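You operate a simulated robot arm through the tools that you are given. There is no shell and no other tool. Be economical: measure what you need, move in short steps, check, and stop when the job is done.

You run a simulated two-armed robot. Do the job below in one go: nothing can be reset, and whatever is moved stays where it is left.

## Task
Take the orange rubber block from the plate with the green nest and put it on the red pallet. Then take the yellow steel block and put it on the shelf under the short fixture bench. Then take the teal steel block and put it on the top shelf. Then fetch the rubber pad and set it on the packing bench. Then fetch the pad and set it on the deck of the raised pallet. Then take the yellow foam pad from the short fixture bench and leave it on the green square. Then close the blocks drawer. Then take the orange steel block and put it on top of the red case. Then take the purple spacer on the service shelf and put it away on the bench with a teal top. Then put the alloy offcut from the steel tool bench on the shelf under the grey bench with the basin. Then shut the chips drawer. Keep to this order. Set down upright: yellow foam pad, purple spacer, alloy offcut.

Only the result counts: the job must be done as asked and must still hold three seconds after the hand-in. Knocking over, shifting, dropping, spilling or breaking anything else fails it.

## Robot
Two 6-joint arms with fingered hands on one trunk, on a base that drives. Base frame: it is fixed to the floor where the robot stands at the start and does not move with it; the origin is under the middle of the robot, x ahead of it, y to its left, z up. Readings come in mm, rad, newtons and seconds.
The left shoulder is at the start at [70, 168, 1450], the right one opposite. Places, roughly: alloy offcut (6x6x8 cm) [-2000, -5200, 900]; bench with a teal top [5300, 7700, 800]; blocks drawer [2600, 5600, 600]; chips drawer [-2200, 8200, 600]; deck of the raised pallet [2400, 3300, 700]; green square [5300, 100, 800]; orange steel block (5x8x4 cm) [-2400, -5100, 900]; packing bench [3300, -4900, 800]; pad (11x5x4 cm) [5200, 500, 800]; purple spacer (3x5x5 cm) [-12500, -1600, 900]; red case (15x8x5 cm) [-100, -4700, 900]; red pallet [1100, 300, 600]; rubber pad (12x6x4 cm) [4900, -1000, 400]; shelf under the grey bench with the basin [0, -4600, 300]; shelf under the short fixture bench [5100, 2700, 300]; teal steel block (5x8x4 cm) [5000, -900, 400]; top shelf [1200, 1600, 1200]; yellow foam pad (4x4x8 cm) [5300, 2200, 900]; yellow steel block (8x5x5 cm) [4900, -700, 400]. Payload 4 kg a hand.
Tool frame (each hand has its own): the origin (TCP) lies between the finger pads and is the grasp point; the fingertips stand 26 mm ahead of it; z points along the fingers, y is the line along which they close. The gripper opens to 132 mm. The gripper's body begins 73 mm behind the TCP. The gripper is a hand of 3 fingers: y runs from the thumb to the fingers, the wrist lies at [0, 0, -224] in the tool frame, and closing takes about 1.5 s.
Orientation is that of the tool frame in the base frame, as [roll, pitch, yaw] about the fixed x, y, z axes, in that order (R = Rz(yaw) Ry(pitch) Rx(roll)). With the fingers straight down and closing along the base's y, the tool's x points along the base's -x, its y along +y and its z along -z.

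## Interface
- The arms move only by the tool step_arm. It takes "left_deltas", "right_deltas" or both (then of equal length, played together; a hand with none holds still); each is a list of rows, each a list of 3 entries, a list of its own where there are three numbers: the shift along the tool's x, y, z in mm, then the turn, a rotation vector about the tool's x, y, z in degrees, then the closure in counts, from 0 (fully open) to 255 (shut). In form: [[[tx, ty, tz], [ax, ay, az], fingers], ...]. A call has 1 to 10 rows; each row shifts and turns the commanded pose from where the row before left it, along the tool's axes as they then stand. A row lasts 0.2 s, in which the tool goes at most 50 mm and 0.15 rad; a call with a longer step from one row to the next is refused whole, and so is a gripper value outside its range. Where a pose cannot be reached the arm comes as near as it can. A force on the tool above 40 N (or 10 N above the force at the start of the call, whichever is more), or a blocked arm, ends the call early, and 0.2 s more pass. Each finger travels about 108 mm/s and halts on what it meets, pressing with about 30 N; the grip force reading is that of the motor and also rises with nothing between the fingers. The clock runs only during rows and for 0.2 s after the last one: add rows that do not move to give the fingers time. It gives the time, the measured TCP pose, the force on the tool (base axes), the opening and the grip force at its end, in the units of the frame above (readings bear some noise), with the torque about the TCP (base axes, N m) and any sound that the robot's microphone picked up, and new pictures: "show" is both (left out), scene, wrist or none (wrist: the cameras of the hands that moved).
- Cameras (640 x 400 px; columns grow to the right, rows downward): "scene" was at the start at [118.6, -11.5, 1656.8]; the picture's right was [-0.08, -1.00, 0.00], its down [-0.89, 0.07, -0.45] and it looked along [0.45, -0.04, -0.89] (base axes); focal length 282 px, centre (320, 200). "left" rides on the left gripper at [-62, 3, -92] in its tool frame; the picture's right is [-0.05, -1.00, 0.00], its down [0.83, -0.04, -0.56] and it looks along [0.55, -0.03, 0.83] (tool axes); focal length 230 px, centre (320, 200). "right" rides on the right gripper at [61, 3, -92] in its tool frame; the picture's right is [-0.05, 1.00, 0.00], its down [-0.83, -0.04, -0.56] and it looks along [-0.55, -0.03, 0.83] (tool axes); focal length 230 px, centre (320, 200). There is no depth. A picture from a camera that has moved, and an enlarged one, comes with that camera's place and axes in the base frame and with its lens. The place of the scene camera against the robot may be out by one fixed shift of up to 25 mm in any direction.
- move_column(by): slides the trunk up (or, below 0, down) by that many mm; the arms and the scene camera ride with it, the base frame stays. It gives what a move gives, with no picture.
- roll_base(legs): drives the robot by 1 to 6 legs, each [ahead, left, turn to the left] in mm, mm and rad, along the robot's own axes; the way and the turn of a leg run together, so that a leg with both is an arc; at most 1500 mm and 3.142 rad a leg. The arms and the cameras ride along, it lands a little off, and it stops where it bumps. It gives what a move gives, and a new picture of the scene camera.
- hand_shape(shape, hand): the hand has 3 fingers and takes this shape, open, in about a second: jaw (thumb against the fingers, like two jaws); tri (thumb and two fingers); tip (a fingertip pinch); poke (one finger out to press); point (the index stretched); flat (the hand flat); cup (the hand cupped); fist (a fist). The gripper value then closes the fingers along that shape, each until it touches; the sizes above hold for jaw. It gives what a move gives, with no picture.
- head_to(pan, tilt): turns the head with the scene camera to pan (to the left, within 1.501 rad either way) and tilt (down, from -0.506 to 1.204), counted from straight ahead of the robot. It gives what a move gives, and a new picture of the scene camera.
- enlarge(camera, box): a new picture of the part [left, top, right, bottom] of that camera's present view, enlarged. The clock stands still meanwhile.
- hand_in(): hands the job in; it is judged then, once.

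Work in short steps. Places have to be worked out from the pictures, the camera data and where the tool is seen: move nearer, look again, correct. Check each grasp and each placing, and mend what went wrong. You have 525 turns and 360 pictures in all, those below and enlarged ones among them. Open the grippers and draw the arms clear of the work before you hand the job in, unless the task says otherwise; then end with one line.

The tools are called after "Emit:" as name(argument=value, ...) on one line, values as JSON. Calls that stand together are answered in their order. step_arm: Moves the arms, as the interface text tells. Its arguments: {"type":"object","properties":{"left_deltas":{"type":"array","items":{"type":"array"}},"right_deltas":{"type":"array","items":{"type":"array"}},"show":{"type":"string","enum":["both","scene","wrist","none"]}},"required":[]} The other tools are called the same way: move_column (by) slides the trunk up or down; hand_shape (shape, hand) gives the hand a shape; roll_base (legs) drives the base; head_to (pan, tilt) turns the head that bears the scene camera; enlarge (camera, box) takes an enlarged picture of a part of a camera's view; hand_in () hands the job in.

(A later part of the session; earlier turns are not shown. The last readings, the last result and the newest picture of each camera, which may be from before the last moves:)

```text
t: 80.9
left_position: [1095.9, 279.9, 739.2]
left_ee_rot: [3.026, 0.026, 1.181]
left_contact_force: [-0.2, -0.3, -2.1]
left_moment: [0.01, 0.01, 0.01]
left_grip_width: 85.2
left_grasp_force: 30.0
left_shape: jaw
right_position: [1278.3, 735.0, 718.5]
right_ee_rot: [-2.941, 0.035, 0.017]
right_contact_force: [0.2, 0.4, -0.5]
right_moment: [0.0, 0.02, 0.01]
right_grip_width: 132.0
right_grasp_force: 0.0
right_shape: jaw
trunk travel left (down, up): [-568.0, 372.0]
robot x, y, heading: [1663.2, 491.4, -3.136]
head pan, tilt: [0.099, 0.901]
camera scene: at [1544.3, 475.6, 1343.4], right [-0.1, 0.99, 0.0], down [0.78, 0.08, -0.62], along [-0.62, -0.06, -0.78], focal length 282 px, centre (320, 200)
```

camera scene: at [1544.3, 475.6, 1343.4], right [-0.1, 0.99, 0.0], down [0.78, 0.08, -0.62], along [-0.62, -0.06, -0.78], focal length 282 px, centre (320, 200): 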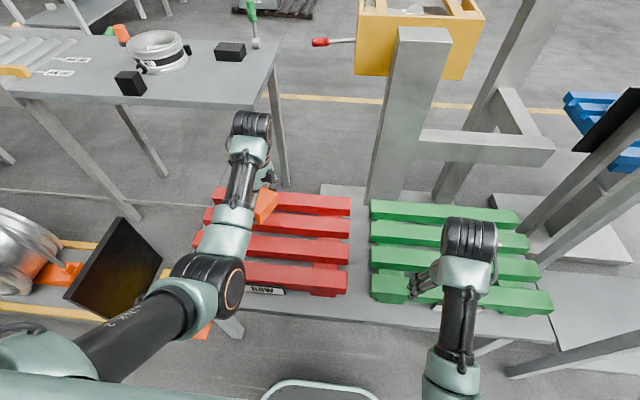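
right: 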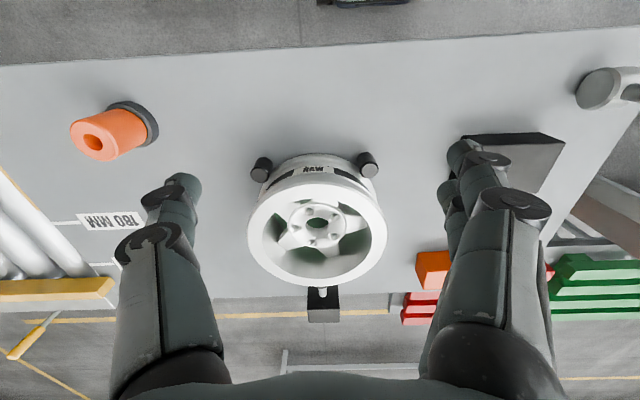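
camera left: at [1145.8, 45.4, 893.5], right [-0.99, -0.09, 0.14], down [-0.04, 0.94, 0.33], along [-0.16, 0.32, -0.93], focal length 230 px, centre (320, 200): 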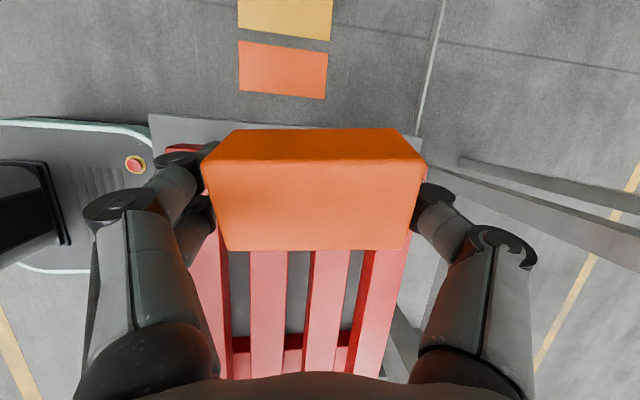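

Now over the pallet, tilt 6.6° left. Pull in a little, level, and look.

Emit:
step_arm(left_deltas=[[[5, 15, 0], [0, 0, 0], 255], [[5, 15, 0], [2, 0.5, 0], 255], [[0, 0, 0], [3, 0.5, 0], 255], [[0, 0, 0], [1.7, 0.3, 0], 255]], show="wrist")

```text
t: 81.9
left_position: [1119.4, 278.9, 727.1]
left_ee_rot: [-3.137, 0.0, 1.183]
left_contact_force: [-0.5, -0.7, -0.9]
left_moment: [-0.02, 0.01, 0.0]
left_grip_width: 85.3
left_grasp_force: 30.0
left_shape: jaw
left hand out of reach, approached as far as the arm can: row 1, 2
right_position: [1278.9, 733.9, 718.9]
right_ee_rot: [-2.939, 0.034, 0.016]
right_contact_force: [-0.1, 0.5, -0.4]
right_moment: [-0.05, 0.0, 0.0]
right_grip_width: 132.2
right_grasp_force: 0.0
right_shape: jaw
trunk travel left (down, up): [-568.0, 372.0]
robot x, y, heading: [1664.9, 488.6, -3.136]
head pan, tilt: [0.099, 0.901]
camera left: at [1096.9, 221.7, 819.0], right [-0.94, 0.33, 0.0], down [0.28, 0.78, 0.55], along [0.18, 0.52, -0.83], focal length 230 px, centre (320, 200)
```

left: 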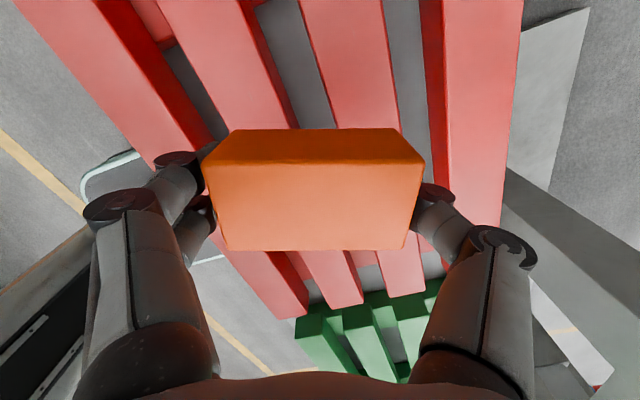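

Level and spanning the slats. Lower toward z≈645.

Emit:
step_arm(left_deltas=[[[0, 0, 35], [0, 0, 0], 255], [[0, 0, 30], [0, 0, 0], 255], [[0, 0, 15], [0, 0, 0], 255]], show="wrist")

```text
t: 82.6
left_position: [1115.2, 279.6, 666.5]
left_ee_rot: [-3.119, 0.009, 1.185]
left_contact_force: [12.5, 3.0, 31.3]
left_moment: [-0.28, -1.04, 0.16]
left_grip_width: 80.7
left_grasp_force: 30.3
left_shape: jaw
right_position: [1281.5, 735.4, 720.2]
right_ee_rot: [-2.94, 0.036, 0.018]
right_contact_force: [0.9, -0.4, 0.4]
right_moment: [0.03, 0.01, -0.02]
right_grip_width: 132.0
right_grasp_force: 0.1
right_shape: jaw
trunk travel left (down, up): [-568.0, 372.0]
robot x, y, heading: [1664.4, 483.2, -3.141]
head pan, tilt: [0.099, 0.901]
stopped in row 3 (left hand): the force on the tool passed its limit (the readings are from after the stop); the commanded pose is now the measured one
camera left: at [1094.7, 221.3, 758.9], right [-0.94, 0.33, 0.02], down [0.29, 0.79, 0.55], along [0.16, 0.52, -0.84], focal length 230 px, centre (320, 200)
```

left: 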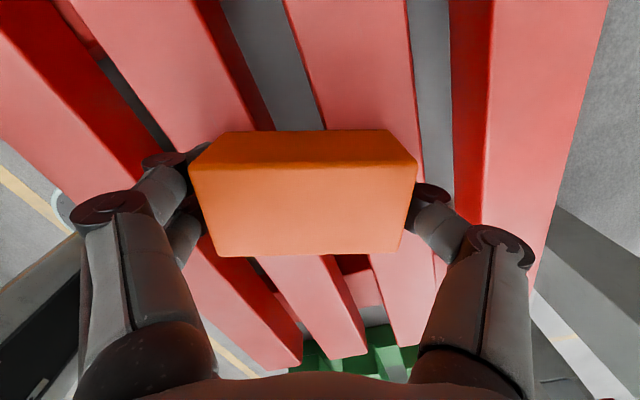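

Contact with the pallet at TCP z≈666. Ease up 3 mm to relieve the force, then open gently.

Emit:
step_arm(left_deltas=[[[0, 0, -3], [0, 0, 0], 255], [[0, 0, 0], [0, 0, 0], 200], [[0, 0, 0], [0, 0, 0], 100], [[0, 0, 0], [0, 0, 0], 0], [[0, 0, 0], [0, 0, 0], 0], [[0, 0, 0], [0, 0, 0], 0], [[0, 0, -20], [0, 0, 0], 0], [[0, 0, -40], [0, 0, 0], 0], [[0, 0, -40], [0, 0, 0], 0]])

```text
t: 84.6
left_position: [1106.4, 276.0, 750.7]
left_ee_rot: [-3.124, 0.009, 1.185]
left_contact_force: [-0.3, -0.3, 0.3]
left_moment: [-0.02, 0.03, 0.02]
left_grip_width: 131.8
left_grasp_force: 0.1
left_shape: jaw
left hand out of reach, approached as far as the arm can: row 9
right_position: [1278.8, 735.0, 717.7]
right_ee_rot: [-2.939, 0.033, 0.015]
right_contact_force: [0.2, -0.1, -0.5]
right_moment: [-0.03, 0.0, 0.01]
right_grip_width: 132.0
right_grasp_force: 0.0
right_shape: jaw
trunk travel left (down, up): [-568.0, 372.0]
robot x, y, heading: [1664.3, 490.6, -3.138]
head pan, tilt: [0.099, 0.901]
camera scene: at [1543.9, 474.8, 1343.3], right [-0.1, 0.99, 0.0], down [0.78, 0.08, -0.62], along [-0.62, -0.06, -0.78], focal length 282 px, centre (320, 200)
camera left: at [1086.9, 218.9, 843.8], right [-0.94, 0.33, 0.02], down [0.28, 0.79, 0.55], along [0.17, 0.52, -0.84], focal length 230 px, centre (320, 200)
```

scene: 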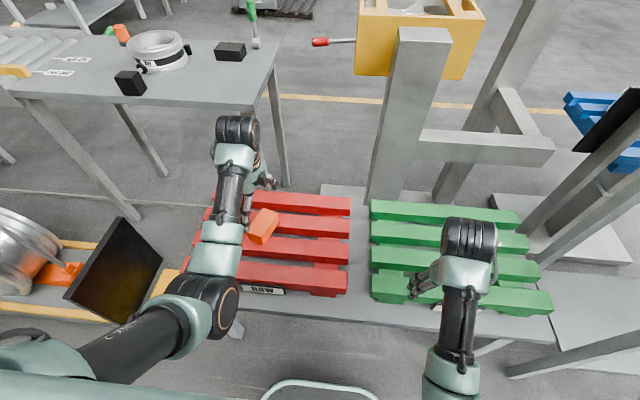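
left: 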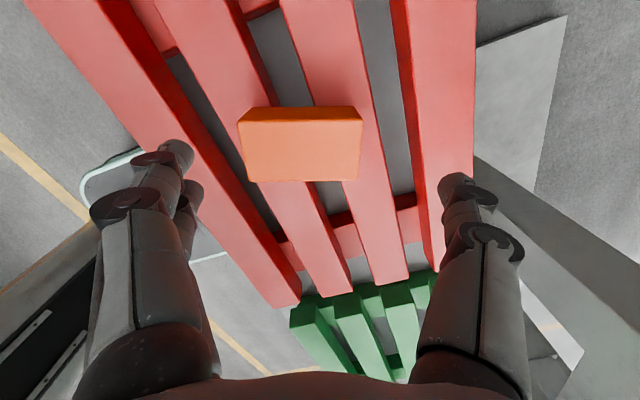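

Orange block rests well on the pallet. Next, the yellow steel block on the low blue stool near (4900, −700). Back off, raise the trunk and turn round to heading 0.

Emit:
roll_base(legs=[[-330, 0, 0]])

Emit:
move_column(by=290)

Emit:
step_arm(left_deltas=[[[0, 0, 0], [0, 0, 8], 0], [[0, 0, 0], [0, 0, 8], 0], [[0, 0, 0], [0, 0, 8], 0], [[0, 0, 0], [0, 0, 8], 0], [[0, 0, 0], [0, 0, 8], 0], [[0, 0, 0], [0, 0, 8], 0], [[0, 0, 0], [0, 0, 8], 0], [[0, 0, 0], [0, 0, 8], 0]], right_deltas=[[[-20, 0, 0], [-3, 0, 0], 0], [[-20, 0, 0], [-3, 0, 0], 0], [[-20, 0, 0], [-3, 0, 0], 0], [[-20, 0, 0], [-2.5, 0, 0], 0], [[0, 0, 0], [0, 2, 0], 0], [[0, 0, 0], [0, 0, 0], 0], [[0, 0, 0], [0, 0, 0], 0], [[0, 0, 0], [0, 0, 0], 0]], show="none")

```text
t: 86.8
left_position: [1436.8, 283.8, 751.6]
left_ee_rot: [-3.123, 0.009, 1.171]
left_contact_force: [0.4, 0.0, -0.2]
left_moment: [-0.01, 0.0, -0.02]
left_grip_width: 131.8
left_grasp_force: 0.1
left_shape: jaw
right_position: [1612.9, 738.0, 718.5]
right_ee_rot: [-2.941, 0.033, 0.003]
right_contact_force: [0.2, -1.2, 0.1]
right_moment: [0.03, 0.02, -0.02]
right_grip_width: 132.0
right_grasp_force: 0.0
right_shape: jaw
trunk travel left (down, up): [-568.0, 372.0]
robot x, y, heading: [1994.4, 486.2, 3.134]
head pan, tilt: [0.099, 0.901]
camera scene: at [1876.2, 475.7, 1343.5], right [-0.09, 1.0, 0.0], down [0.78, 0.07, -0.62], along [-0.62, -0.06, -0.78], focal length 282 px, centre (320, 200)
```

scene: 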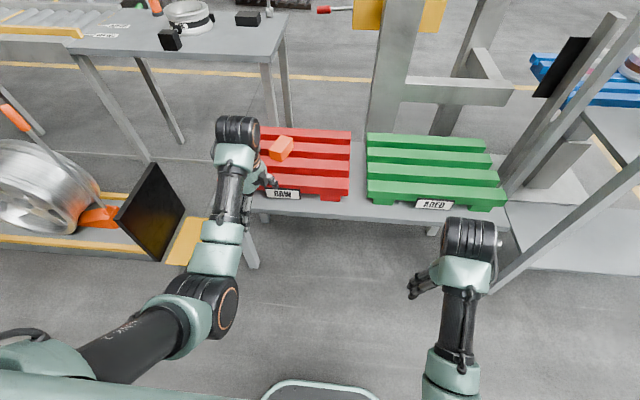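

```text
t: 89.8
left_position: [1435.1, 283.8, 1040.6]
left_ee_rot: [-3.123, 0.007, 1.17]
left_contact_force: [0.1, 0.4, -0.5]
left_moment: [-0.01, -0.04, -0.01]
left_grip_width: 131.8
left_grasp_force: 0.0
left_shape: jaw
right_position: [1613.7, 738.6, 1008.0]
right_ee_rot: [-2.941, 0.033, 0.002]
right_contact_force: [0.5, -1.3, 0.3]
right_moment: [-0.01, -0.01, -0.02]
right_grip_width: 132.1
right_grasp_force: 0.1
right_shape: jaw
trunk travel left (down, up): [-858.0, 82.0]
robot x, y, heading: [1997.3, 490.1, 3.134]
head pan, tilt: [0.099, 0.901]
```

```text
t: 91.5
left_position: [1434.9, 282.9, 1040.5]
left_ee_rot: [3.14, 0.023, 0.05]
left_contact_force: [-0.3, -0.8, 0.7]
left_moment: [0.0, -0.02, -0.05]
left_grip_width: 131.9
left_grasp_force: 0.0
left_shape: jaw
right_position: [1530.2, 732.9, 991.0]
right_ee_rot: [-3.142, 0.002, 0.004]
right_contact_force: [-0.5, -0.6, -0.2]
right_moment: [0.0, 0.0, 0.0]
right_grip_width: 131.9
right_grasp_force: 0.1
right_shape: jaw
right hand out of reach, approached as far as the arm can: row 1, 2, 5
trunk travel left (down, up): [-858.0, 82.0]
robot x, y, heading: [1998.0, 489.8, 3.136]
head pan, tilt: [0.099, 0.901]
```

Drive around the wheel bench on its right side and stop short of the stool.

Emit:
roll_base(legs=[[0, 0, -3.136], [0, -1300, 0], [0, -450, 0], [1000, 0, 0], [850, 0, 0]])

Emit:
head_to(pan=0.1, tilt=0.6)

```text
t: 116.2
left_position: [4399.0, -1004.3, 1042.3]
left_ee_rot: [3.14, 0.022, -3.096]
left_contact_force: [-0.9, -0.1, 0.3]
left_moment: [-0.02, 0.01, 0.03]
left_grip_width: 132.0
left_grasp_force: 0.1
left_shape: jaw
right_position: [4300.9, -1453.3, 990.4]
right_ee_rot: [3.14, 0.002, 3.141]
right_contact_force: [-0.6, 0.6, 0.0]
right_moment: [0.02, 0.01, -0.01]
right_grip_width: 132.1
right_grasp_force: 0.1
right_shape: jaw
trunk travel left (down, up): [-858.0, 82.0]
robot x, y, heading: [3839.4, -1206.3, -0.015]
head pan, tilt: [0.099, 0.901]
camera scene: at [3968.3, -1205.9, 1633.5], right [0.08, -1.0, 0.0], down [-0.78, -0.07, -0.62], along [0.62, 0.05, -0.78], focal length 282 px, centre (320, 200)
```

scene: 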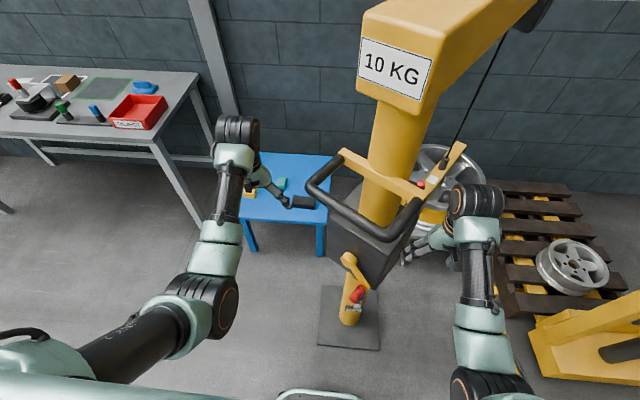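

```text
t: 117.0
left_position: [4400.7, -1003.2, 1040.4]
left_ee_rot: [3.141, 0.022, -3.095]
left_contact_force: [0.1, 0.6, -0.7]
left_moment: [0.0, 0.01, 0.01]
left_grip_width: 132.3
left_grasp_force: 0.2
left_shape: jaw
right_position: [4300.0, -1452.9, 989.4]
right_ee_rot: [3.141, 0.001, 3.14]
right_contact_force: [0.2, 0.3, 0.8]
right_moment: [-0.02, 0.0, 0.04]
right_grip_width: 132.0
right_grasp_force: 0.0
right_shape: jaw
trunk travel left (down, up): [-858.0, 82.0]
robot x, y, heading: [3836.6, -1207.2, -0.012]
head pan, tilt: [0.099, 0.6]
camera scene: at [3982.5, -1204.8, 1658.1], right [0.08, -1.0, 0.0], down [-0.56, -0.05, -0.82], along [0.82, 0.07, -0.57], focal length 282 px, centre (320, 200)
```

scene: 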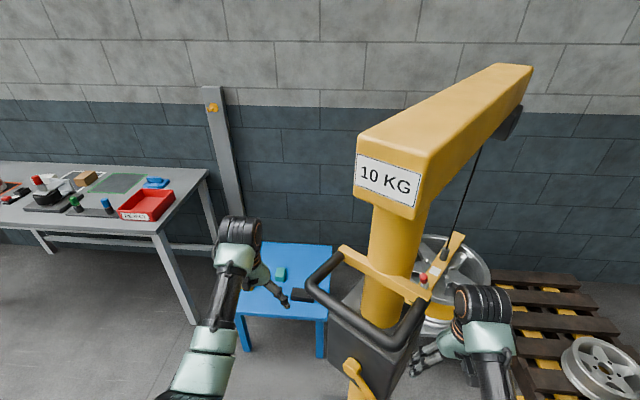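

The lift stands right ahead of the right hand, so I back up first, then shift left and pull both hands in before approaching the stool with the right hand.

Emit:
roll_base(legs=[[-350, 0, 0], [0, 560, 0.012]])

Emit:
step_arm(left_deltas=[[[35, 0, 0], [0, 0, 0], 0], [[35, 0, 0], [0, 0, 0], 0], [[35, 0, 0], [0, 0, 0], 0], [[35, 0, 0], [0, 0, 0], 0], [[35, 0, 0], [0, 0, 0], 0]], right_deltas=[[[10, 5, 0], [0, 0, 0], 0], [[10, 5, 0], [0, 0, 0], 0], [[10, 5, 0], [0, 0, 0], 0], [[10, 5, 0], [0, 0, 0], 0], [[10, 5, 0], [0, 0, 0], 0]], show="none")

```text
t: 121.2
left_position: [4021.1, -615.3, 1042.7]
left_ee_rot: [-3.137, 0.024, -2.912]
left_contact_force: [-0.7, 0.5, 0.0]
left_moment: [-0.01, 0.02, 0.0]
left_grip_width: 131.9
left_grasp_force: 0.1
left_shape: jaw
right_position: [4005.6, -1073.8, 988.1]
right_ee_rot: [-3.139, 0.0, -2.963]
right_contact_force: [0.7, 0.2, 0.2]
right_moment: [0.0, 0.03, -0.02]
right_grip_width: 131.9
right_grasp_force: 0.1
right_shape: jaw
trunk travel left (down, up): [-858.0, 82.0]
robot x, y, heading: [3502.8, -916.4, 0.169]
head pan, tilt: [0.099, 0.6]
stopped in leg 2: the robot was blocked; the commanded pose is now the measured one
camera scene: at [3645.3, -888.6, 1658.3], right [0.26, -0.96, 0.0], down [-0.54, -0.15, -0.83], along [0.8, 0.22, -0.56], focal length 282 px, centre (320, 200)
```

scene: 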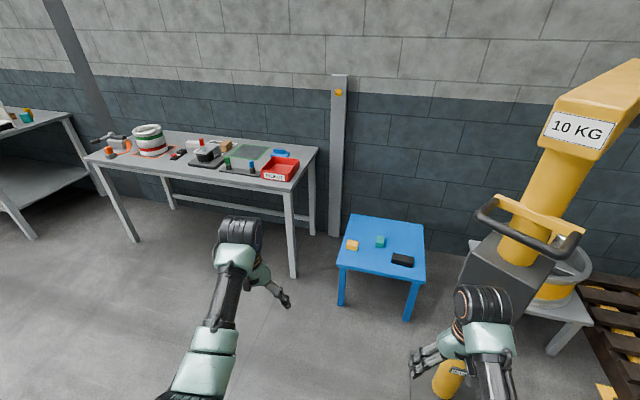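

```text
t: 122.4
left_position: [3871.1, -646.3, 995.4]
left_ee_rot: [3.123, 0.038, -2.913]
left_contact_force: [-0.5, 0.5, 0.6]
left_moment: [-0.02, -0.03, -0.02]
left_grip_width: 131.9
left_grasp_force: 0.0
left_shape: jaw
left hand out of reach, approached as far as the arm can: row 1, 2, 3, 4
right_position: [3951.0, -1058.0, 980.0]
right_ee_rot: [-3.138, 0.005, -2.961]
right_contact_force: [-0.5, -1.4, 0.4]
right_moment: [0.01, 0.0, 0.03]
right_grip_width: 132.0
right_grasp_force: 0.1
right_shape: jaw
right hand out of reach, approached as far as the arm can: row 2, 4
trunk travel left (down, up): [-858.0, 82.0]
robot x, y, heading: [3507.5, -909.7, 0.169]
head pan, tilt: [0.099, 0.6]
```

I bumped on something at the left rear (likely the wheel bench end). Ease off, go forward, and look back at that bench.

Emit:
roll_base(legs=[[60, -60, 0], [350, 0, -0.16]])

Emit:
head_to(pan=1.5, tilt=0.6)

```text
t: 125.2
left_position: [4283.4, -712.9, 993.0]
left_ee_rot: [3.121, 0.032, -3.051]
left_contact_force: [0.8, -0.5, -0.1]
left_moment: [-0.04, 0.0, 0.0]
left_grip_width: 131.8
left_grasp_force: 0.0
left_shape: jaw
right_position: [4304.5, -1130.3, 981.3]
right_ee_rot: [3.141, -0.003, -3.101]
right_contact_force: [-0.3, 0.5, -0.2]
right_moment: [-0.01, 0.01, -0.02]
right_grip_width: 132.2
right_grasp_force: 0.1
right_shape: jaw
trunk travel left (down, up): [-858.0, 82.0]
robot x, y, heading: [3888.6, -926.7, 0.031]
head pan, tilt: [0.099, 0.6]
stopped in leg 2: the robot was blocked; the commanded pose is now the measured one
camera scene: at [4028.0, -918.1, 1658.8], right [0.13, -0.99, 0.0], down [-0.56, -0.07, -0.83], along [0.82, 0.1, -0.56], focal length 282 px, centre (320, 200)
```

scene: 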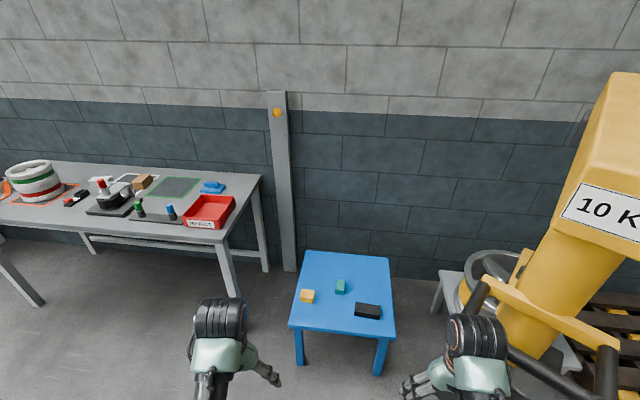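

```text
t: 126.7
left_position: [4284.2, -711.9, 992.9]
left_ee_rot: [3.123, 0.03, -3.052]
left_contact_force: [-0.3, 0.4, 0.2]
left_moment: [-0.01, 0.03, -0.01]
left_grip_width: 132.0
left_grasp_force: 0.1
left_shape: jaw
right_position: [4304.4, -1130.4, 981.3]
right_ee_rot: [-3.141, -0.006, -3.102]
right_contact_force: [-0.3, 0.3, -1.2]
right_moment: [0.0, 0.03, -0.01]
right_grip_width: 131.9
right_grasp_force: 0.1
right_shape: jaw
trunk travel left (down, up): [-858.0, 82.0]
robot x, y, heading: [3888.2, -929.3, 0.031]
head pan, tilt: [1.499, 0.6]
camera scene: at [3943.7, -840.3, 1658.2], right [1.0, -0.04, 0.0], down [-0.02, -0.57, -0.82], along [0.04, 0.82, -0.57], focal length 282 px, centre (320, 200)
```

scene: 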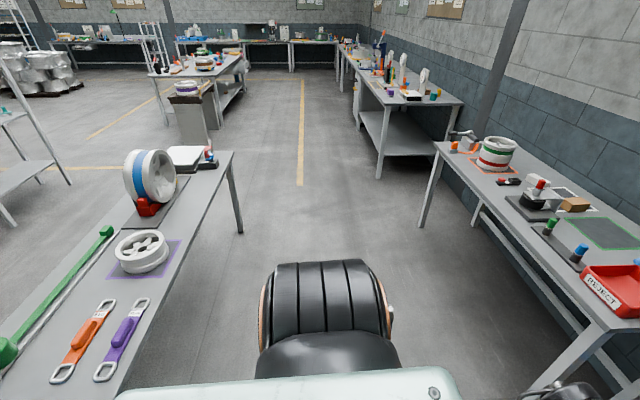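

Objects on the wheel bench stand upright. The right wrist is now next to the lift handle, so back 60 mm and slide left to y≈−600.

Emit:
roll_base(legs=[[-50, 0, 0], [0, 330, -0.03]])

Emit:
head_to(pan=-0.3, tilt=0.8)

```text
t: 129.4
left_position: [4240.1, -404.1, 990.9]
left_ee_rot: [3.119, 0.027, -3.085]
left_contact_force: [-0.3, -0.5, 0.2]
left_moment: [0.02, 0.03, -0.04]
left_grip_width: 132.0
left_grasp_force: 0.0
left_shape: jaw
right_position: [4248.5, -823.7, 977.0]
right_ee_rot: [3.138, -0.011, -3.132]
right_contact_force: [-1.0, -0.2, 0.4]
right_moment: [0.02, -0.02, -0.01]
right_grip_width: 132.0
right_grasp_force: 0.0
right_shape: jaw
trunk travel left (down, up): [-858.0, 82.0]
robot x, y, heading: [3838.4, -605.4, -0.004]
head pan, tilt: [1.499, 0.6]
camera scene: at [3900.9, -524.6, 1658.3], right [1.0, -0.08, 0.0], down [-0.04, -0.56, -0.83], along [0.06, 0.82, -0.56], focal length 282 px, centre (320, 200)
```

scene: 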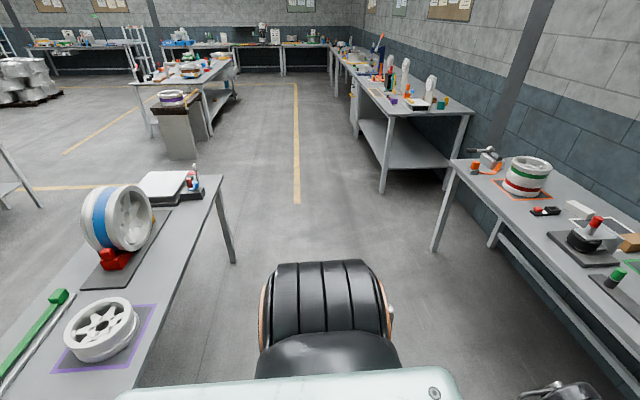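

```text
t: 131.2
left_position: [4241.9, -403.3, 989.9]
left_ee_rot: [3.118, 0.028, -3.086]
left_contact_force: [0.1, 0.5, 0.4]
left_moment: [-0.01, 0.01, 0.02]
left_grip_width: 131.8
left_grasp_force: 0.1
left_shape: jaw
right_position: [4249.8, -821.6, 976.0]
right_ee_rot: [3.14, -0.011, -3.132]
right_contact_force: [0.0, -0.2, -0.4]
right_moment: [-0.01, 0.0, 0.0]
right_grip_width: 132.3
right_grasp_force: 0.0
right_shape: jaw
trunk travel left (down, up): [-858.0, 82.0]
robot x, y, heading: [3836.9, -603.3, 0.0]
head pan, tilt: [-0.3, 0.799]
camera scene: at [3970.8, -634.7, 1641.3], right [-0.3, -0.95, 0.0], down [-0.68, 0.21, -0.7], along [0.67, -0.21, -0.72], focal length 282 px, centre (320, 200)
```

scene: 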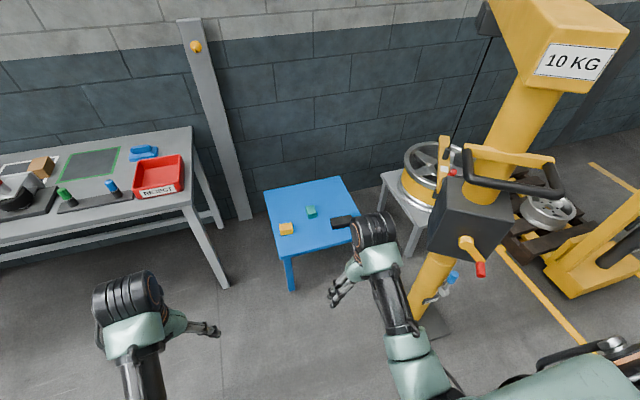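

Yellow ≈ (4936,−747), teal ≈ (5020,−910), rubber pad ≈ (4880,−1062), all on the blue stool (~z 420). Drive to about (4370, −660).

Emit:
roll_base(legs=[[530, -55, 0]])

```text
t: 134.3
left_position: [4776.6, -466.2, 990.8]
left_ee_rot: [3.12, 0.028, -3.094]
left_contact_force: [0.1, 0.5, 0.6]
left_moment: [0.0, 0.0, 0.01]
left_grip_width: 131.7
left_grasp_force: 0.0
left_shape: jaw
right_position: [4780.1, -884.9, 976.9]
right_ee_rot: [-3.141, -0.008, 3.139]
right_contact_force: [-0.3, -0.4, -0.2]
right_moment: [-0.03, -0.04, 0.02]
right_grip_width: 131.9
right_grasp_force: 0.2
right_shape: jaw
trunk travel left (down, up): [-858.0, 82.0]
robot x, y, heading: [4372.7, -669.5, -0.013]
head pan, tilt: [-0.3, 0.799]
camera scene: at [4503.6, -694.7, 1641.5], right [-0.31, -0.95, 0.0], down [-0.68, 0.22, -0.7], along [0.66, -0.22, -0.72], focal length 282 px, centre (320, 200)
```

scene: 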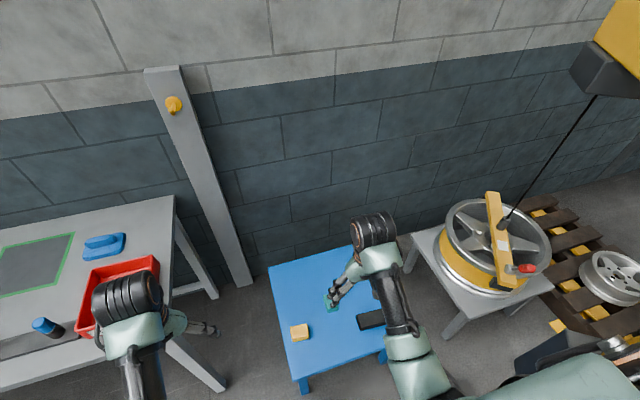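

Clear around both hands. Lower the trunk 430 mm.

Emit:
move_column(by=-430)

Emit:
enlarge(camera="right", box=[0, 0, 640, 400])

```text
refused: -430 is not a number from -400 to 400
```

```text
1.00 times, centred on (320, 200) of right
camera zoom: at [4720.1, -883.4, 1069.8], right [0.05, 1.0, 0.0], down [0.84, -0.05, 0.55], along [0.55, -0.03, -0.84], focal length 230 px, centre (320, 200)
```

zoom: 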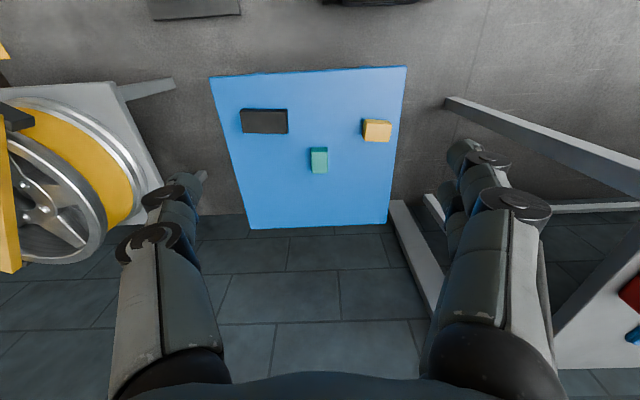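

Wrist view gives yellow ≈ (4910, −741), teal ≈ (4992, −901), pad ≈ (4872, −1040). Lower by the allowed 400.

Emit:
move_column(by=-400)

```text
t: 138.2
left_position: [4778.0, -466.1, 590.9]
left_ee_rot: [3.118, 0.029, -3.095]
left_contact_force: [0.0, -0.1, 0.5]
left_moment: [0.03, 0.02, 0.03]
left_grip_width: 131.9
left_grasp_force: 0.1
left_shape: jaw
right_position: [4781.0, -884.7, 577.8]
right_ee_rot: [3.141, -0.011, 3.139]
right_contact_force: [0.1, 0.8, -0.4]
right_moment: [-0.02, -0.04, -0.02]
right_grip_width: 132.0
right_grasp_force: 0.0
right_shape: jaw
trunk travel left (down, up): [-458.0, 482.0]
robot x, y, heading: [4369.5, -660.6, -0.014]
head pan, tilt: [-0.3, 0.799]
```

Move the right hand over the yellow block and look.

Emit:
step_arm(right_deltas=[[[-26, 29, 5], [0, 0, 0], 0], [[-26, 29, 5], [0, 0, 0], 0], [[-26, 29, 5], [0, 0, 0], 0], [[-26, 29, 5], [0, 0, 0], 0], [[-26, 28, 5], [0, 0, 0], 0]], show="wrist")

```text
t: 139.2
left_position: [4777.8, -465.5, 591.0]
left_ee_rot: [3.118, 0.026, -3.096]
left_contact_force: [0.0, 0.3, -0.2]
left_moment: [-0.04, 0.01, 0.02]
left_grip_width: 131.8
left_grasp_force: 0.2
left_shape: jaw
right_position: [4870.7, -867.3, 539.3]
right_ee_rot: [-2.999, -0.025, 3.09]
right_contact_force: [-0.3, -0.1, 0.3]
right_moment: [0.03, 0.03, 0.0]
right_grip_width: 131.9
right_grasp_force: 0.1
right_shape: jaw
trunk travel left (down, up): [-458.0, 482.0]
robot x, y, heading: [4371.4, -665.3, -0.012]
head pan, tilt: [-0.3, 0.799]
stopped in row 4 (right hand): the arm was blocked; the commanded pose is now the measured one
camera right: at [4814.0, -849.7, 631.5], right [0.1, 0.98, -0.14], down [0.85, -0.01, 0.53], along [0.53, -0.18, -0.83], focal length 230 px, centre (320, 200)
```

right: 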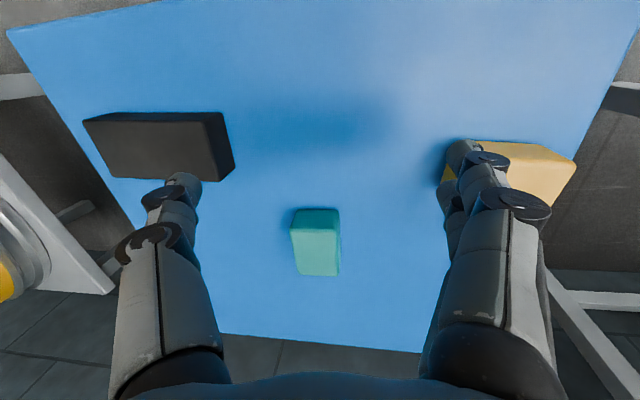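

The right arm won't come further toward the centreline, so I level it and shift the base left 130 mm instead.

Emit:
step_arm(right_deltas=[[[0, -8, 0], [-4, 0, -1.5], 0], [[0, -8, 0], [-4.2, 0, -1.4], 0]], show="none")

Emit:
roll_base(legs=[[0, 140, 0.012]])

Emit:
enlarge(camera="right", box=[0, 0, 640, 400])

```text
t: 139.8
left_position: [4776.8, -467.0, 591.0]
left_ee_rot: [3.118, 0.028, -3.093]
left_contact_force: [-0.4, 0.1, 0.5]
left_moment: [-0.03, -0.01, 0.02]
left_grip_width: 131.8
left_grasp_force: 0.1
left_shape: jaw
right_position: [4872.4, -884.3, 542.1]
right_ee_rot: [3.139, -0.027, 3.14]
right_contact_force: [-0.1, 0.7, 0.4]
right_moment: [-0.01, 0.0, 0.03]
right_grip_width: 132.1
right_grasp_force: 0.1
right_shape: jaw
trunk travel left (down, up): [-458.0, 482.0]
robot x, y, heading: [4372.3, -662.3, -0.019]
head pan, tilt: [-0.3, 0.799]
```

```text
t: 141.1
left_position: [4776.0, -318.9, 591.5]
left_ee_rot: [3.121, 0.028, -3.08]
left_contact_force: [0.4, -0.3, 0.0]
left_moment: [-0.01, -0.02, 0.0]
left_grip_width: 132.0
left_grasp_force: 0.0
left_shape: jaw
right_position: [4874.0, -734.5, 542.3]
right_ee_rot: [3.142, -0.028, -3.129]
right_contact_force: [-0.9, -0.3, 0.3]
right_moment: [-0.02, 0.0, -0.01]
right_grip_width: 132.1
right_grasp_force: 0.1
right_shape: jaw
trunk travel left (down, up): [-458.0, 482.0]
robot x, y, heading: [4372.0, -523.7, -0.005]
head pan, tilt: [-0.3, 0.799]
camera scene: at [4506.2, -550.8, 1241.4], right [-0.3, -0.96, 0.0], down [-0.69, 0.21, -0.7], along [0.67, -0.21, -0.72], focal length 282 px, centre (320, 200)
```

scene: 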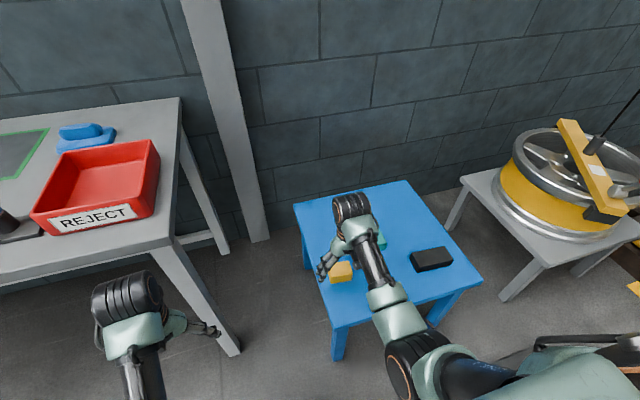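

```text
1.00 times, centred on (320, 200) of right
camera zoom: at [4817.0, -734.1, 635.8], right [0.04, 1.0, 0.0], down [0.85, -0.03, 0.53], along [0.53, -0.02, -0.85], focal length 230 px, centre (320, 200)
```

zoom: 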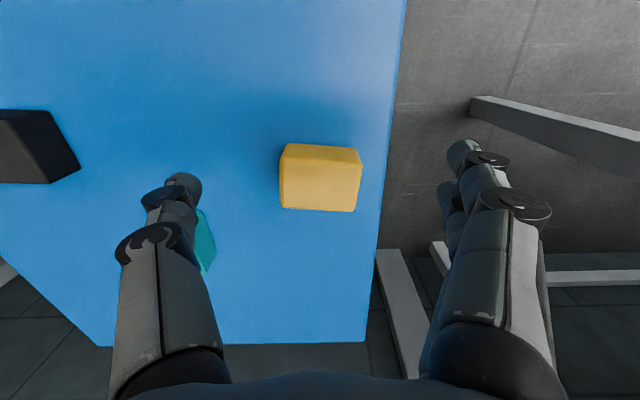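

Yellow block ≈ (4921, −739), top z≈440. Move in and descend.

Emit:
step_arm(right_deltas=[[[-24, -2, 20], [0, -0.8, 0], 0], [[-23, -2, 30], [0, -0.8, 0], 0], [[0, 0, 35], [0, 0, 0], 0], [[0, 0, 25], [0, 0, 0], 0]], show="wrist")

```text
t: 142.3
left_position: [4773.0, -317.9, 593.1]
left_ee_rot: [3.12, 0.033, -3.08]
left_contact_force: [0.6, 0.7, -0.8]
left_moment: [-0.04, 0.03, 0.0]
left_grip_width: 131.8
left_grasp_force: 0.1
left_shape: jaw
right_position: [4925.4, -735.3, 438.1]
right_ee_rot: [3.138, 0.012, -3.13]
right_contact_force: [-14.4, 7.7, 28.7]
right_moment: [-2.22, 0.27, -1.19]
right_grip_width: 132.3
right_grasp_force: 0.1
right_shape: jaw
trunk travel left (down, up): [-458.0, 482.0]
robot x, y, heading: [4377.0, -520.3, -0.001]
head pan, tilt: [-0.3, 0.799]
stopped in row 4 (right hand): the force on the tool passed its limit (the readings are from after the stop); the commanded pose is now the measured one
camera right: at [4862.3, -735.0, 529.1], right [0.04, 1.0, 0.0], down [0.82, -0.04, 0.57], along [0.57, -0.02, -0.82], focal length 230 px, centre (320, 200)
```

right: 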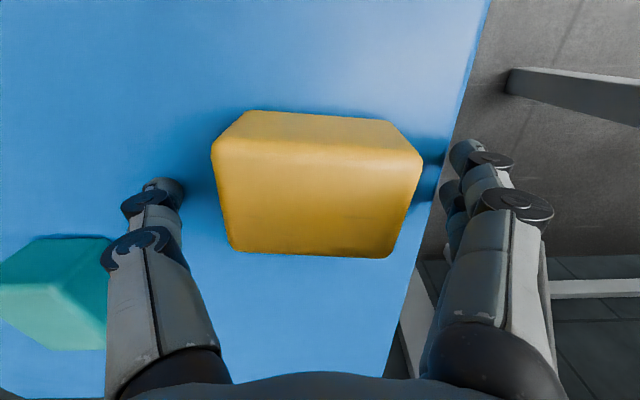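

Finger tips touched the stool top (~z 415). Raise 5 mm and close on the block.

Emit:
step_arm(right_deltas=[[[0, 0, -5], [0, 0, 0], 0], [[0, 0, -3], [0, 0, 0], 120], [[0, 0, 0], [0, 0, 0], 255], [[0, 0, 0], [0, 0, 0], 255], [[0, 0, 0], [0, 0, 0], 255], [[0, 0, 0], [0, 0, 0], 255], [[0, 0, 0], [0, 0, 0], 255], [[0, 0, 0], [0, 0, 0], 255]], show="wrist")

```text
t: 144.1
left_position: [4773.2, -318.2, 591.7]
left_ee_rot: [3.12, 0.029, -3.081]
left_contact_force: [-0.2, 0.0, -0.4]
left_moment: [0.02, 0.01, -0.02]
left_grip_width: 132.3
left_grasp_force: 0.1
left_shape: jaw
right_position: [4926.7, -736.6, 447.0]
right_ee_rot: [3.14, 0.019, -3.127]
right_contact_force: [6.9, -3.8, 27.7]
right_moment: [0.18, 0.02, 0.0]
right_grip_width: 61.0
right_grasp_force: 29.8
right_shape: jaw
trunk travel left (down, up): [-458.0, 482.0]
robot x, y, heading: [4373.9, -518.7, -0.002]
head pan, tilt: [-0.3, 0.799]
camera right: at [4864.1, -736.5, 536.8], right [0.04, 1.0, 0.0], down [0.82, -0.03, 0.57], along [0.57, -0.02, -0.82], focal length 230 px, centre (320, 200)
```

right: 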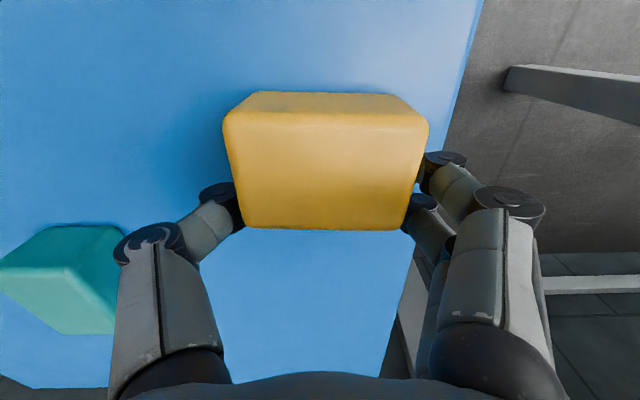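

The grip is at the block's back edge (TCP 22 mm too far in x). Open, move back 22 mm, then regrip.

Emit:
step_arm(right_deltas=[[[0, 0, 0], [0, 0, 0], 120], [[0, 0, 0], [0, 0, 0], 0], [[0, 0, 0], [0, 0, 0], 0], [[0, 0, -4], [0, 0, 0], 0], [[0, 0, 0], [0, 0, 0], 0], [[0, 0, 0], [0, 0, 0], 0], [[12, 0, 0], [0, 0, 0], 0], [[12, 0, 0], [0, 0, 0], 0]], show="wrist")

```text
t: 144.8
left_position: [4776.7, -318.4, 588.8]
left_ee_rot: [3.118, 0.025, -3.08]
left_contact_force: [0.6, 0.5, -0.7]
left_moment: [0.02, 0.05, -0.02]
left_grip_width: 132.0
left_grasp_force: 0.1
left_shape: jaw
right_position: [4926.8, -740.2, 444.1]
right_ee_rot: [-3.141, 0.01, -3.13]
right_contact_force: [-4.6, 0.3, 7.0]
right_moment: [0.06, 0.12, 0.02]
right_grip_width: 131.7
right_grasp_force: 0.0
right_shape: jaw
trunk travel left (down, up): [-458.0, 482.0]
robot x, y, heading: [4374.6, -521.0, 0.0]
head pan, tilt: [-0.3, 0.799]
stopped in row 3 (right hand): the force on the tool passed its limit (the readings are from after the stop); the commanded pose is now the measured one
camera right: at [4865.3, -739.2, 535.0], right [0.04, 1.0, 0.0], down [0.83, -0.03, 0.56], along [0.56, -0.02, -0.83], focal length 230 px, centre (320, 200)
```

right: 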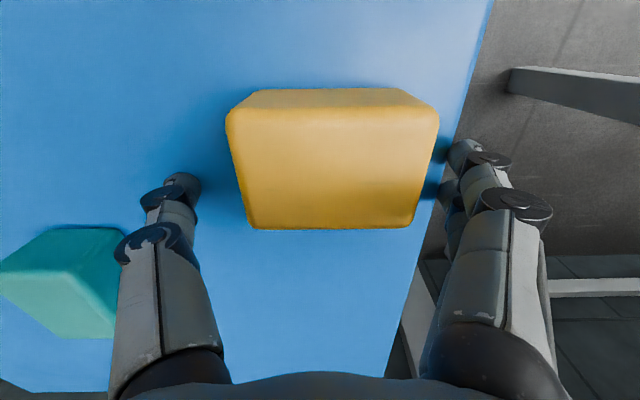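

Opened cleanly; block not toppled. Raise slightly, shift back 25 mm, +4 mm in y.

Emit:
step_arm(right_deltas=[[[0, 0, -5], [0, 0, 0], 0], [[13, 2, 0], [0, 0, 0], 0], [[12, 2, 0], [0, 0, 0], 0], [[0, 0, 0], [0, 0, 0], 0]], show="wrist")

```text
t: 145.8
left_position: [4774.5, -318.5, 592.5]
left_ee_rot: [3.119, 0.029, -3.081]
left_contact_force: [0.0, 0.7, -0.4]
left_moment: [0.0, 0.0, 0.01]
left_grip_width: 131.9
left_grasp_force: 0.1
left_shape: jaw
right_position: [4901.8, -736.7, 449.8]
right_ee_rot: [3.141, 0.012, -3.128]
right_contact_force: [0.4, -0.6, 0.0]
right_moment: [0.0, 0.02, -0.02]
right_grip_width: 131.9
right_grasp_force: 0.0
right_shape: jaw
trunk travel left (down, up): [-458.0, 482.0]
robot x, y, heading: [4372.5, -521.7, -0.004]
head pan, tilt: [-0.3, 0.799]
camera right: at [4839.8, -735.6, 540.2], right [0.04, 1.0, 0.0], down [0.82, -0.03, 0.56], along [0.56, -0.02, -0.83], focal length 230 px, centre (320, 200)
```

right: 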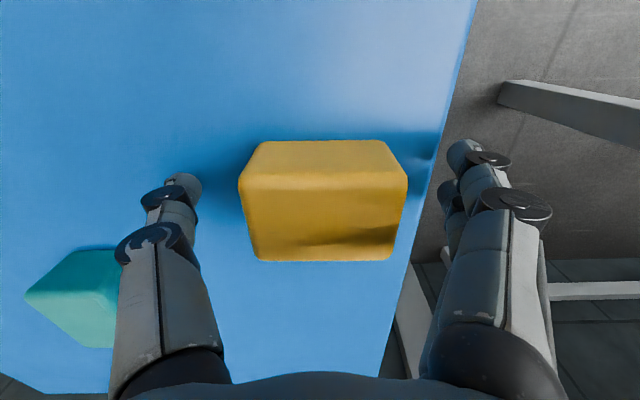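

TCP is now over the block centre (~4903). Close.

Emit:
step_arm(right_deltas=[[[0, 0, 0], [0, 0, 0], 120], [[0, 0, 0], [0, 0, 0], 255], [[0, 0, 0], [0, 0, 0], 255], [[0, 0, 0], [0, 0, 0], 255], [[0, 0, 0], [0, 0, 0], 255], [[0, 0, 0], [0, 0, 0], 255], [[0, 0, -25], [0, 0, 0], 255], [[0, 0, -25], [0, 0, 0], 255]], show="wrist")

```text
t: 147.6
left_position: [4775.0, -319.2, 591.3]
left_ee_rot: [3.118, 0.028, -3.08]
left_contact_force: [-0.9, 0.0, -1.1]
left_moment: [0.01, 0.0, 0.03]
left_grip_width: 132.0
left_grasp_force: 0.0
left_shape: jaw
right_position: [4901.5, -736.3, 499.8]
right_ee_rot: [3.142, 0.011, -3.129]
right_contact_force: [1.0, -0.3, -1.8]
right_moment: [-0.02, 0.01, 0.0]
right_grip_width: 63.5
right_grasp_force: 30.0
right_shape: jaw
trunk travel left (down, up): [-458.0, 482.0]
robot x, y, heading: [4370.4, -522.4, -0.0]
head pan, tilt: [-0.3, 0.799]
camera right: at [4839.5, -736.2, 591.2], right [0.04, 1.0, 0.0], down [0.82, -0.03, 0.56], along [0.56, -0.02, -0.83], focal length 230 px, centre (320, 200)
```

right: 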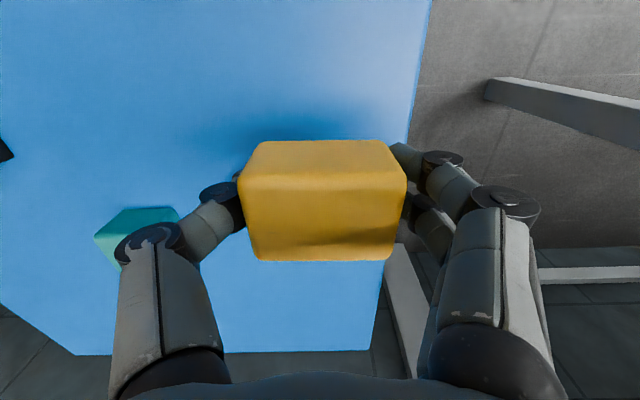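

Yellow block held. Back off into the aisle and drive left toward the short fixture bench at y≈2500.

Emit:
roll_base(legs=[[-280, 0, 0], [0, 1500, 0], [0, 1450, 0]])

Emit:
head_to(pan=-0.1, tilt=0.6)

```text
t: 163.4
left_position: [4519.1, 2643.2, 591.1]
left_ee_rot: [3.119, 0.027, -3.082]
left_contact_force: [0.5, -0.3, -0.1]
left_moment: [0.02, -0.01, -0.01]
left_grip_width: 132.1
left_grasp_force: 0.1
left_shape: jaw
right_position: [4645.4, 2224.5, 500.2]
right_ee_rot: [-3.142, 0.013, -3.131]
right_contact_force: [0.0, -0.6, -1.9]
right_moment: [-0.03, 0.01, 0.01]
right_grip_width: 63.8
right_grasp_force: 29.9
right_shape: jaw
trunk travel left (down, up): [-458.0, 482.0]
robot x, y, heading: [4118.1, 2439.7, -0.002]
head pan, tilt: [-0.3, 0.799]
camera scene: at [4249.7, 2410.9, 1241.3], right [-0.3, -0.95, 0.0], down [-0.68, 0.21, -0.7], along [0.67, -0.21, -0.72], focal length 282 px, centre (320, 200)
```

scene: 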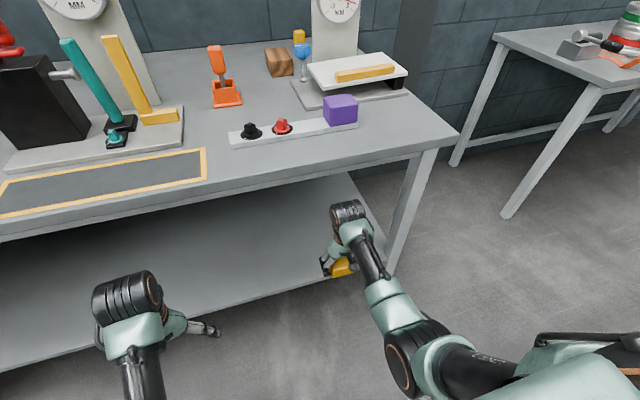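

```text
t: 164.2
left_position: [4519.5, 2643.0, 590.0]
left_ee_rot: [3.118, 0.029, -3.081]
left_contact_force: [0.1, 0.0, -0.2]
left_moment: [0.03, 0.02, -0.02]
left_grip_width: 131.8
left_grasp_force: 0.1
left_shape: jaw
right_position: [4646.2, 2224.0, 499.3]
right_ee_rot: [-3.141, 0.012, -3.131]
right_contact_force: [-0.2, -0.1, -2.6]
right_moment: [0.0, -0.02, 0.03]
right_grip_width: 63.3
right_grasp_force: 29.8
right_shape: jaw
trunk travel left (down, up): [-458.0, 482.0]
robot x, y, heading: [4116.5, 2441.2, -0.001]
head pan, tilt: [-0.099, 0.6]
camera scene: at [4260.6, 2425.6, 1258.1], right [-0.1, -0.99, 0.0], down [-0.56, 0.06, -0.82], along [0.82, -0.08, -0.57], focal length 282 px, centre (320, 200)
```

scene: 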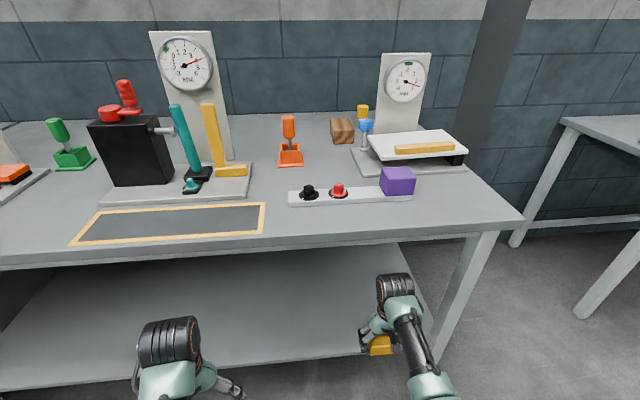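

This is the short fixture bench; its lower shelf front edge is at x≈4710. Lower the trunk 120 mm and look with the right wrist camera.

Emit:
move_column(by=-120)

Emit:
enlarge(camera="right", box=[0, 0, 640, 400])

Emit:
head_to(pan=-0.1, tilt=0.8)

```text
t: 165.7
left_position: [4518.8, 2643.4, 471.1]
left_ee_rot: [3.12, 0.028, -3.084]
left_contact_force: [-0.3, 0.3, -1.0]
left_moment: [0.02, 0.0, 0.0]
left_grip_width: 132.3
left_grasp_force: 0.1
left_shape: jaw
right_position: [4646.2, 2225.7, 380.8]
right_ee_rot: [3.141, 0.012, -3.131]
right_contact_force: [-0.1, 0.1, -1.6]
right_moment: [0.02, 0.02, 0.03]
right_grip_width: 63.3
right_grasp_force: 30.0
right_shape: jaw
trunk travel left (down, up): [-338.0, 602.0]
robot x, y, heading: [4115.4, 2441.1, 0.002]
head pan, tilt: [-0.099, 0.6]
```

```text
1.00 times, centred on (320, 200) of right
camera zoom: at [4582.8, 2225.4, 471.1], right [0.04, 1.0, 0.0], down [0.82, -0.03, 0.56], along [0.56, -0.02, -0.83], focal length 230 px, centre (320, 200)
```

zoom: 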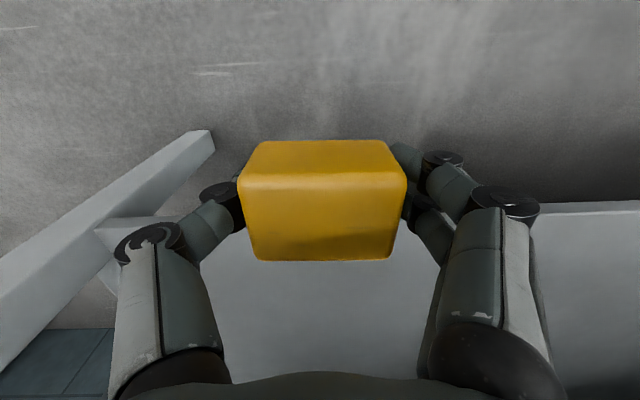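

```text
t: 166.4
left_position: [4519.6, 2642.1, 471.4]
left_ee_rot: [3.12, 0.03, -3.083]
left_contact_force: [0.3, 1.4, 0.2]
left_moment: [0.01, 0.03, 0.06]
left_grip_width: 131.9
left_grasp_force: 0.0
left_shape: jaw
right_position: [4644.9, 2225.6, 380.3]
right_ee_rot: [-3.142, 0.013, -3.131]
right_contact_force: [0.8, 0.3, -1.0]
right_moment: [0.0, -0.01, 0.01]
right_grip_width: 63.8
right_grasp_force: 30.9
right_shape: jaw
trunk travel left (down, up): [-338.0, 602.0]
robot x, y, heading: [4115.2, 2441.6, 0.001]
head pan, tilt: [-0.099, 0.799]
camera scene: at [4253.0, 2426.5, 1121.4], right [-0.1, -0.99, 0.0], down [-0.71, 0.07, -0.7], along [0.69, -0.07, -0.72], focal length 282 px, centre (320, 200)
```

scene: 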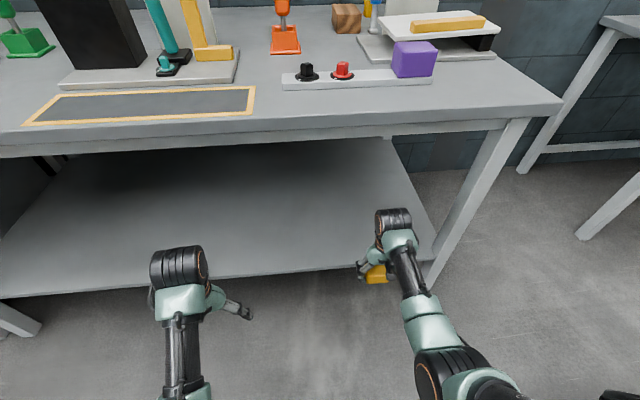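

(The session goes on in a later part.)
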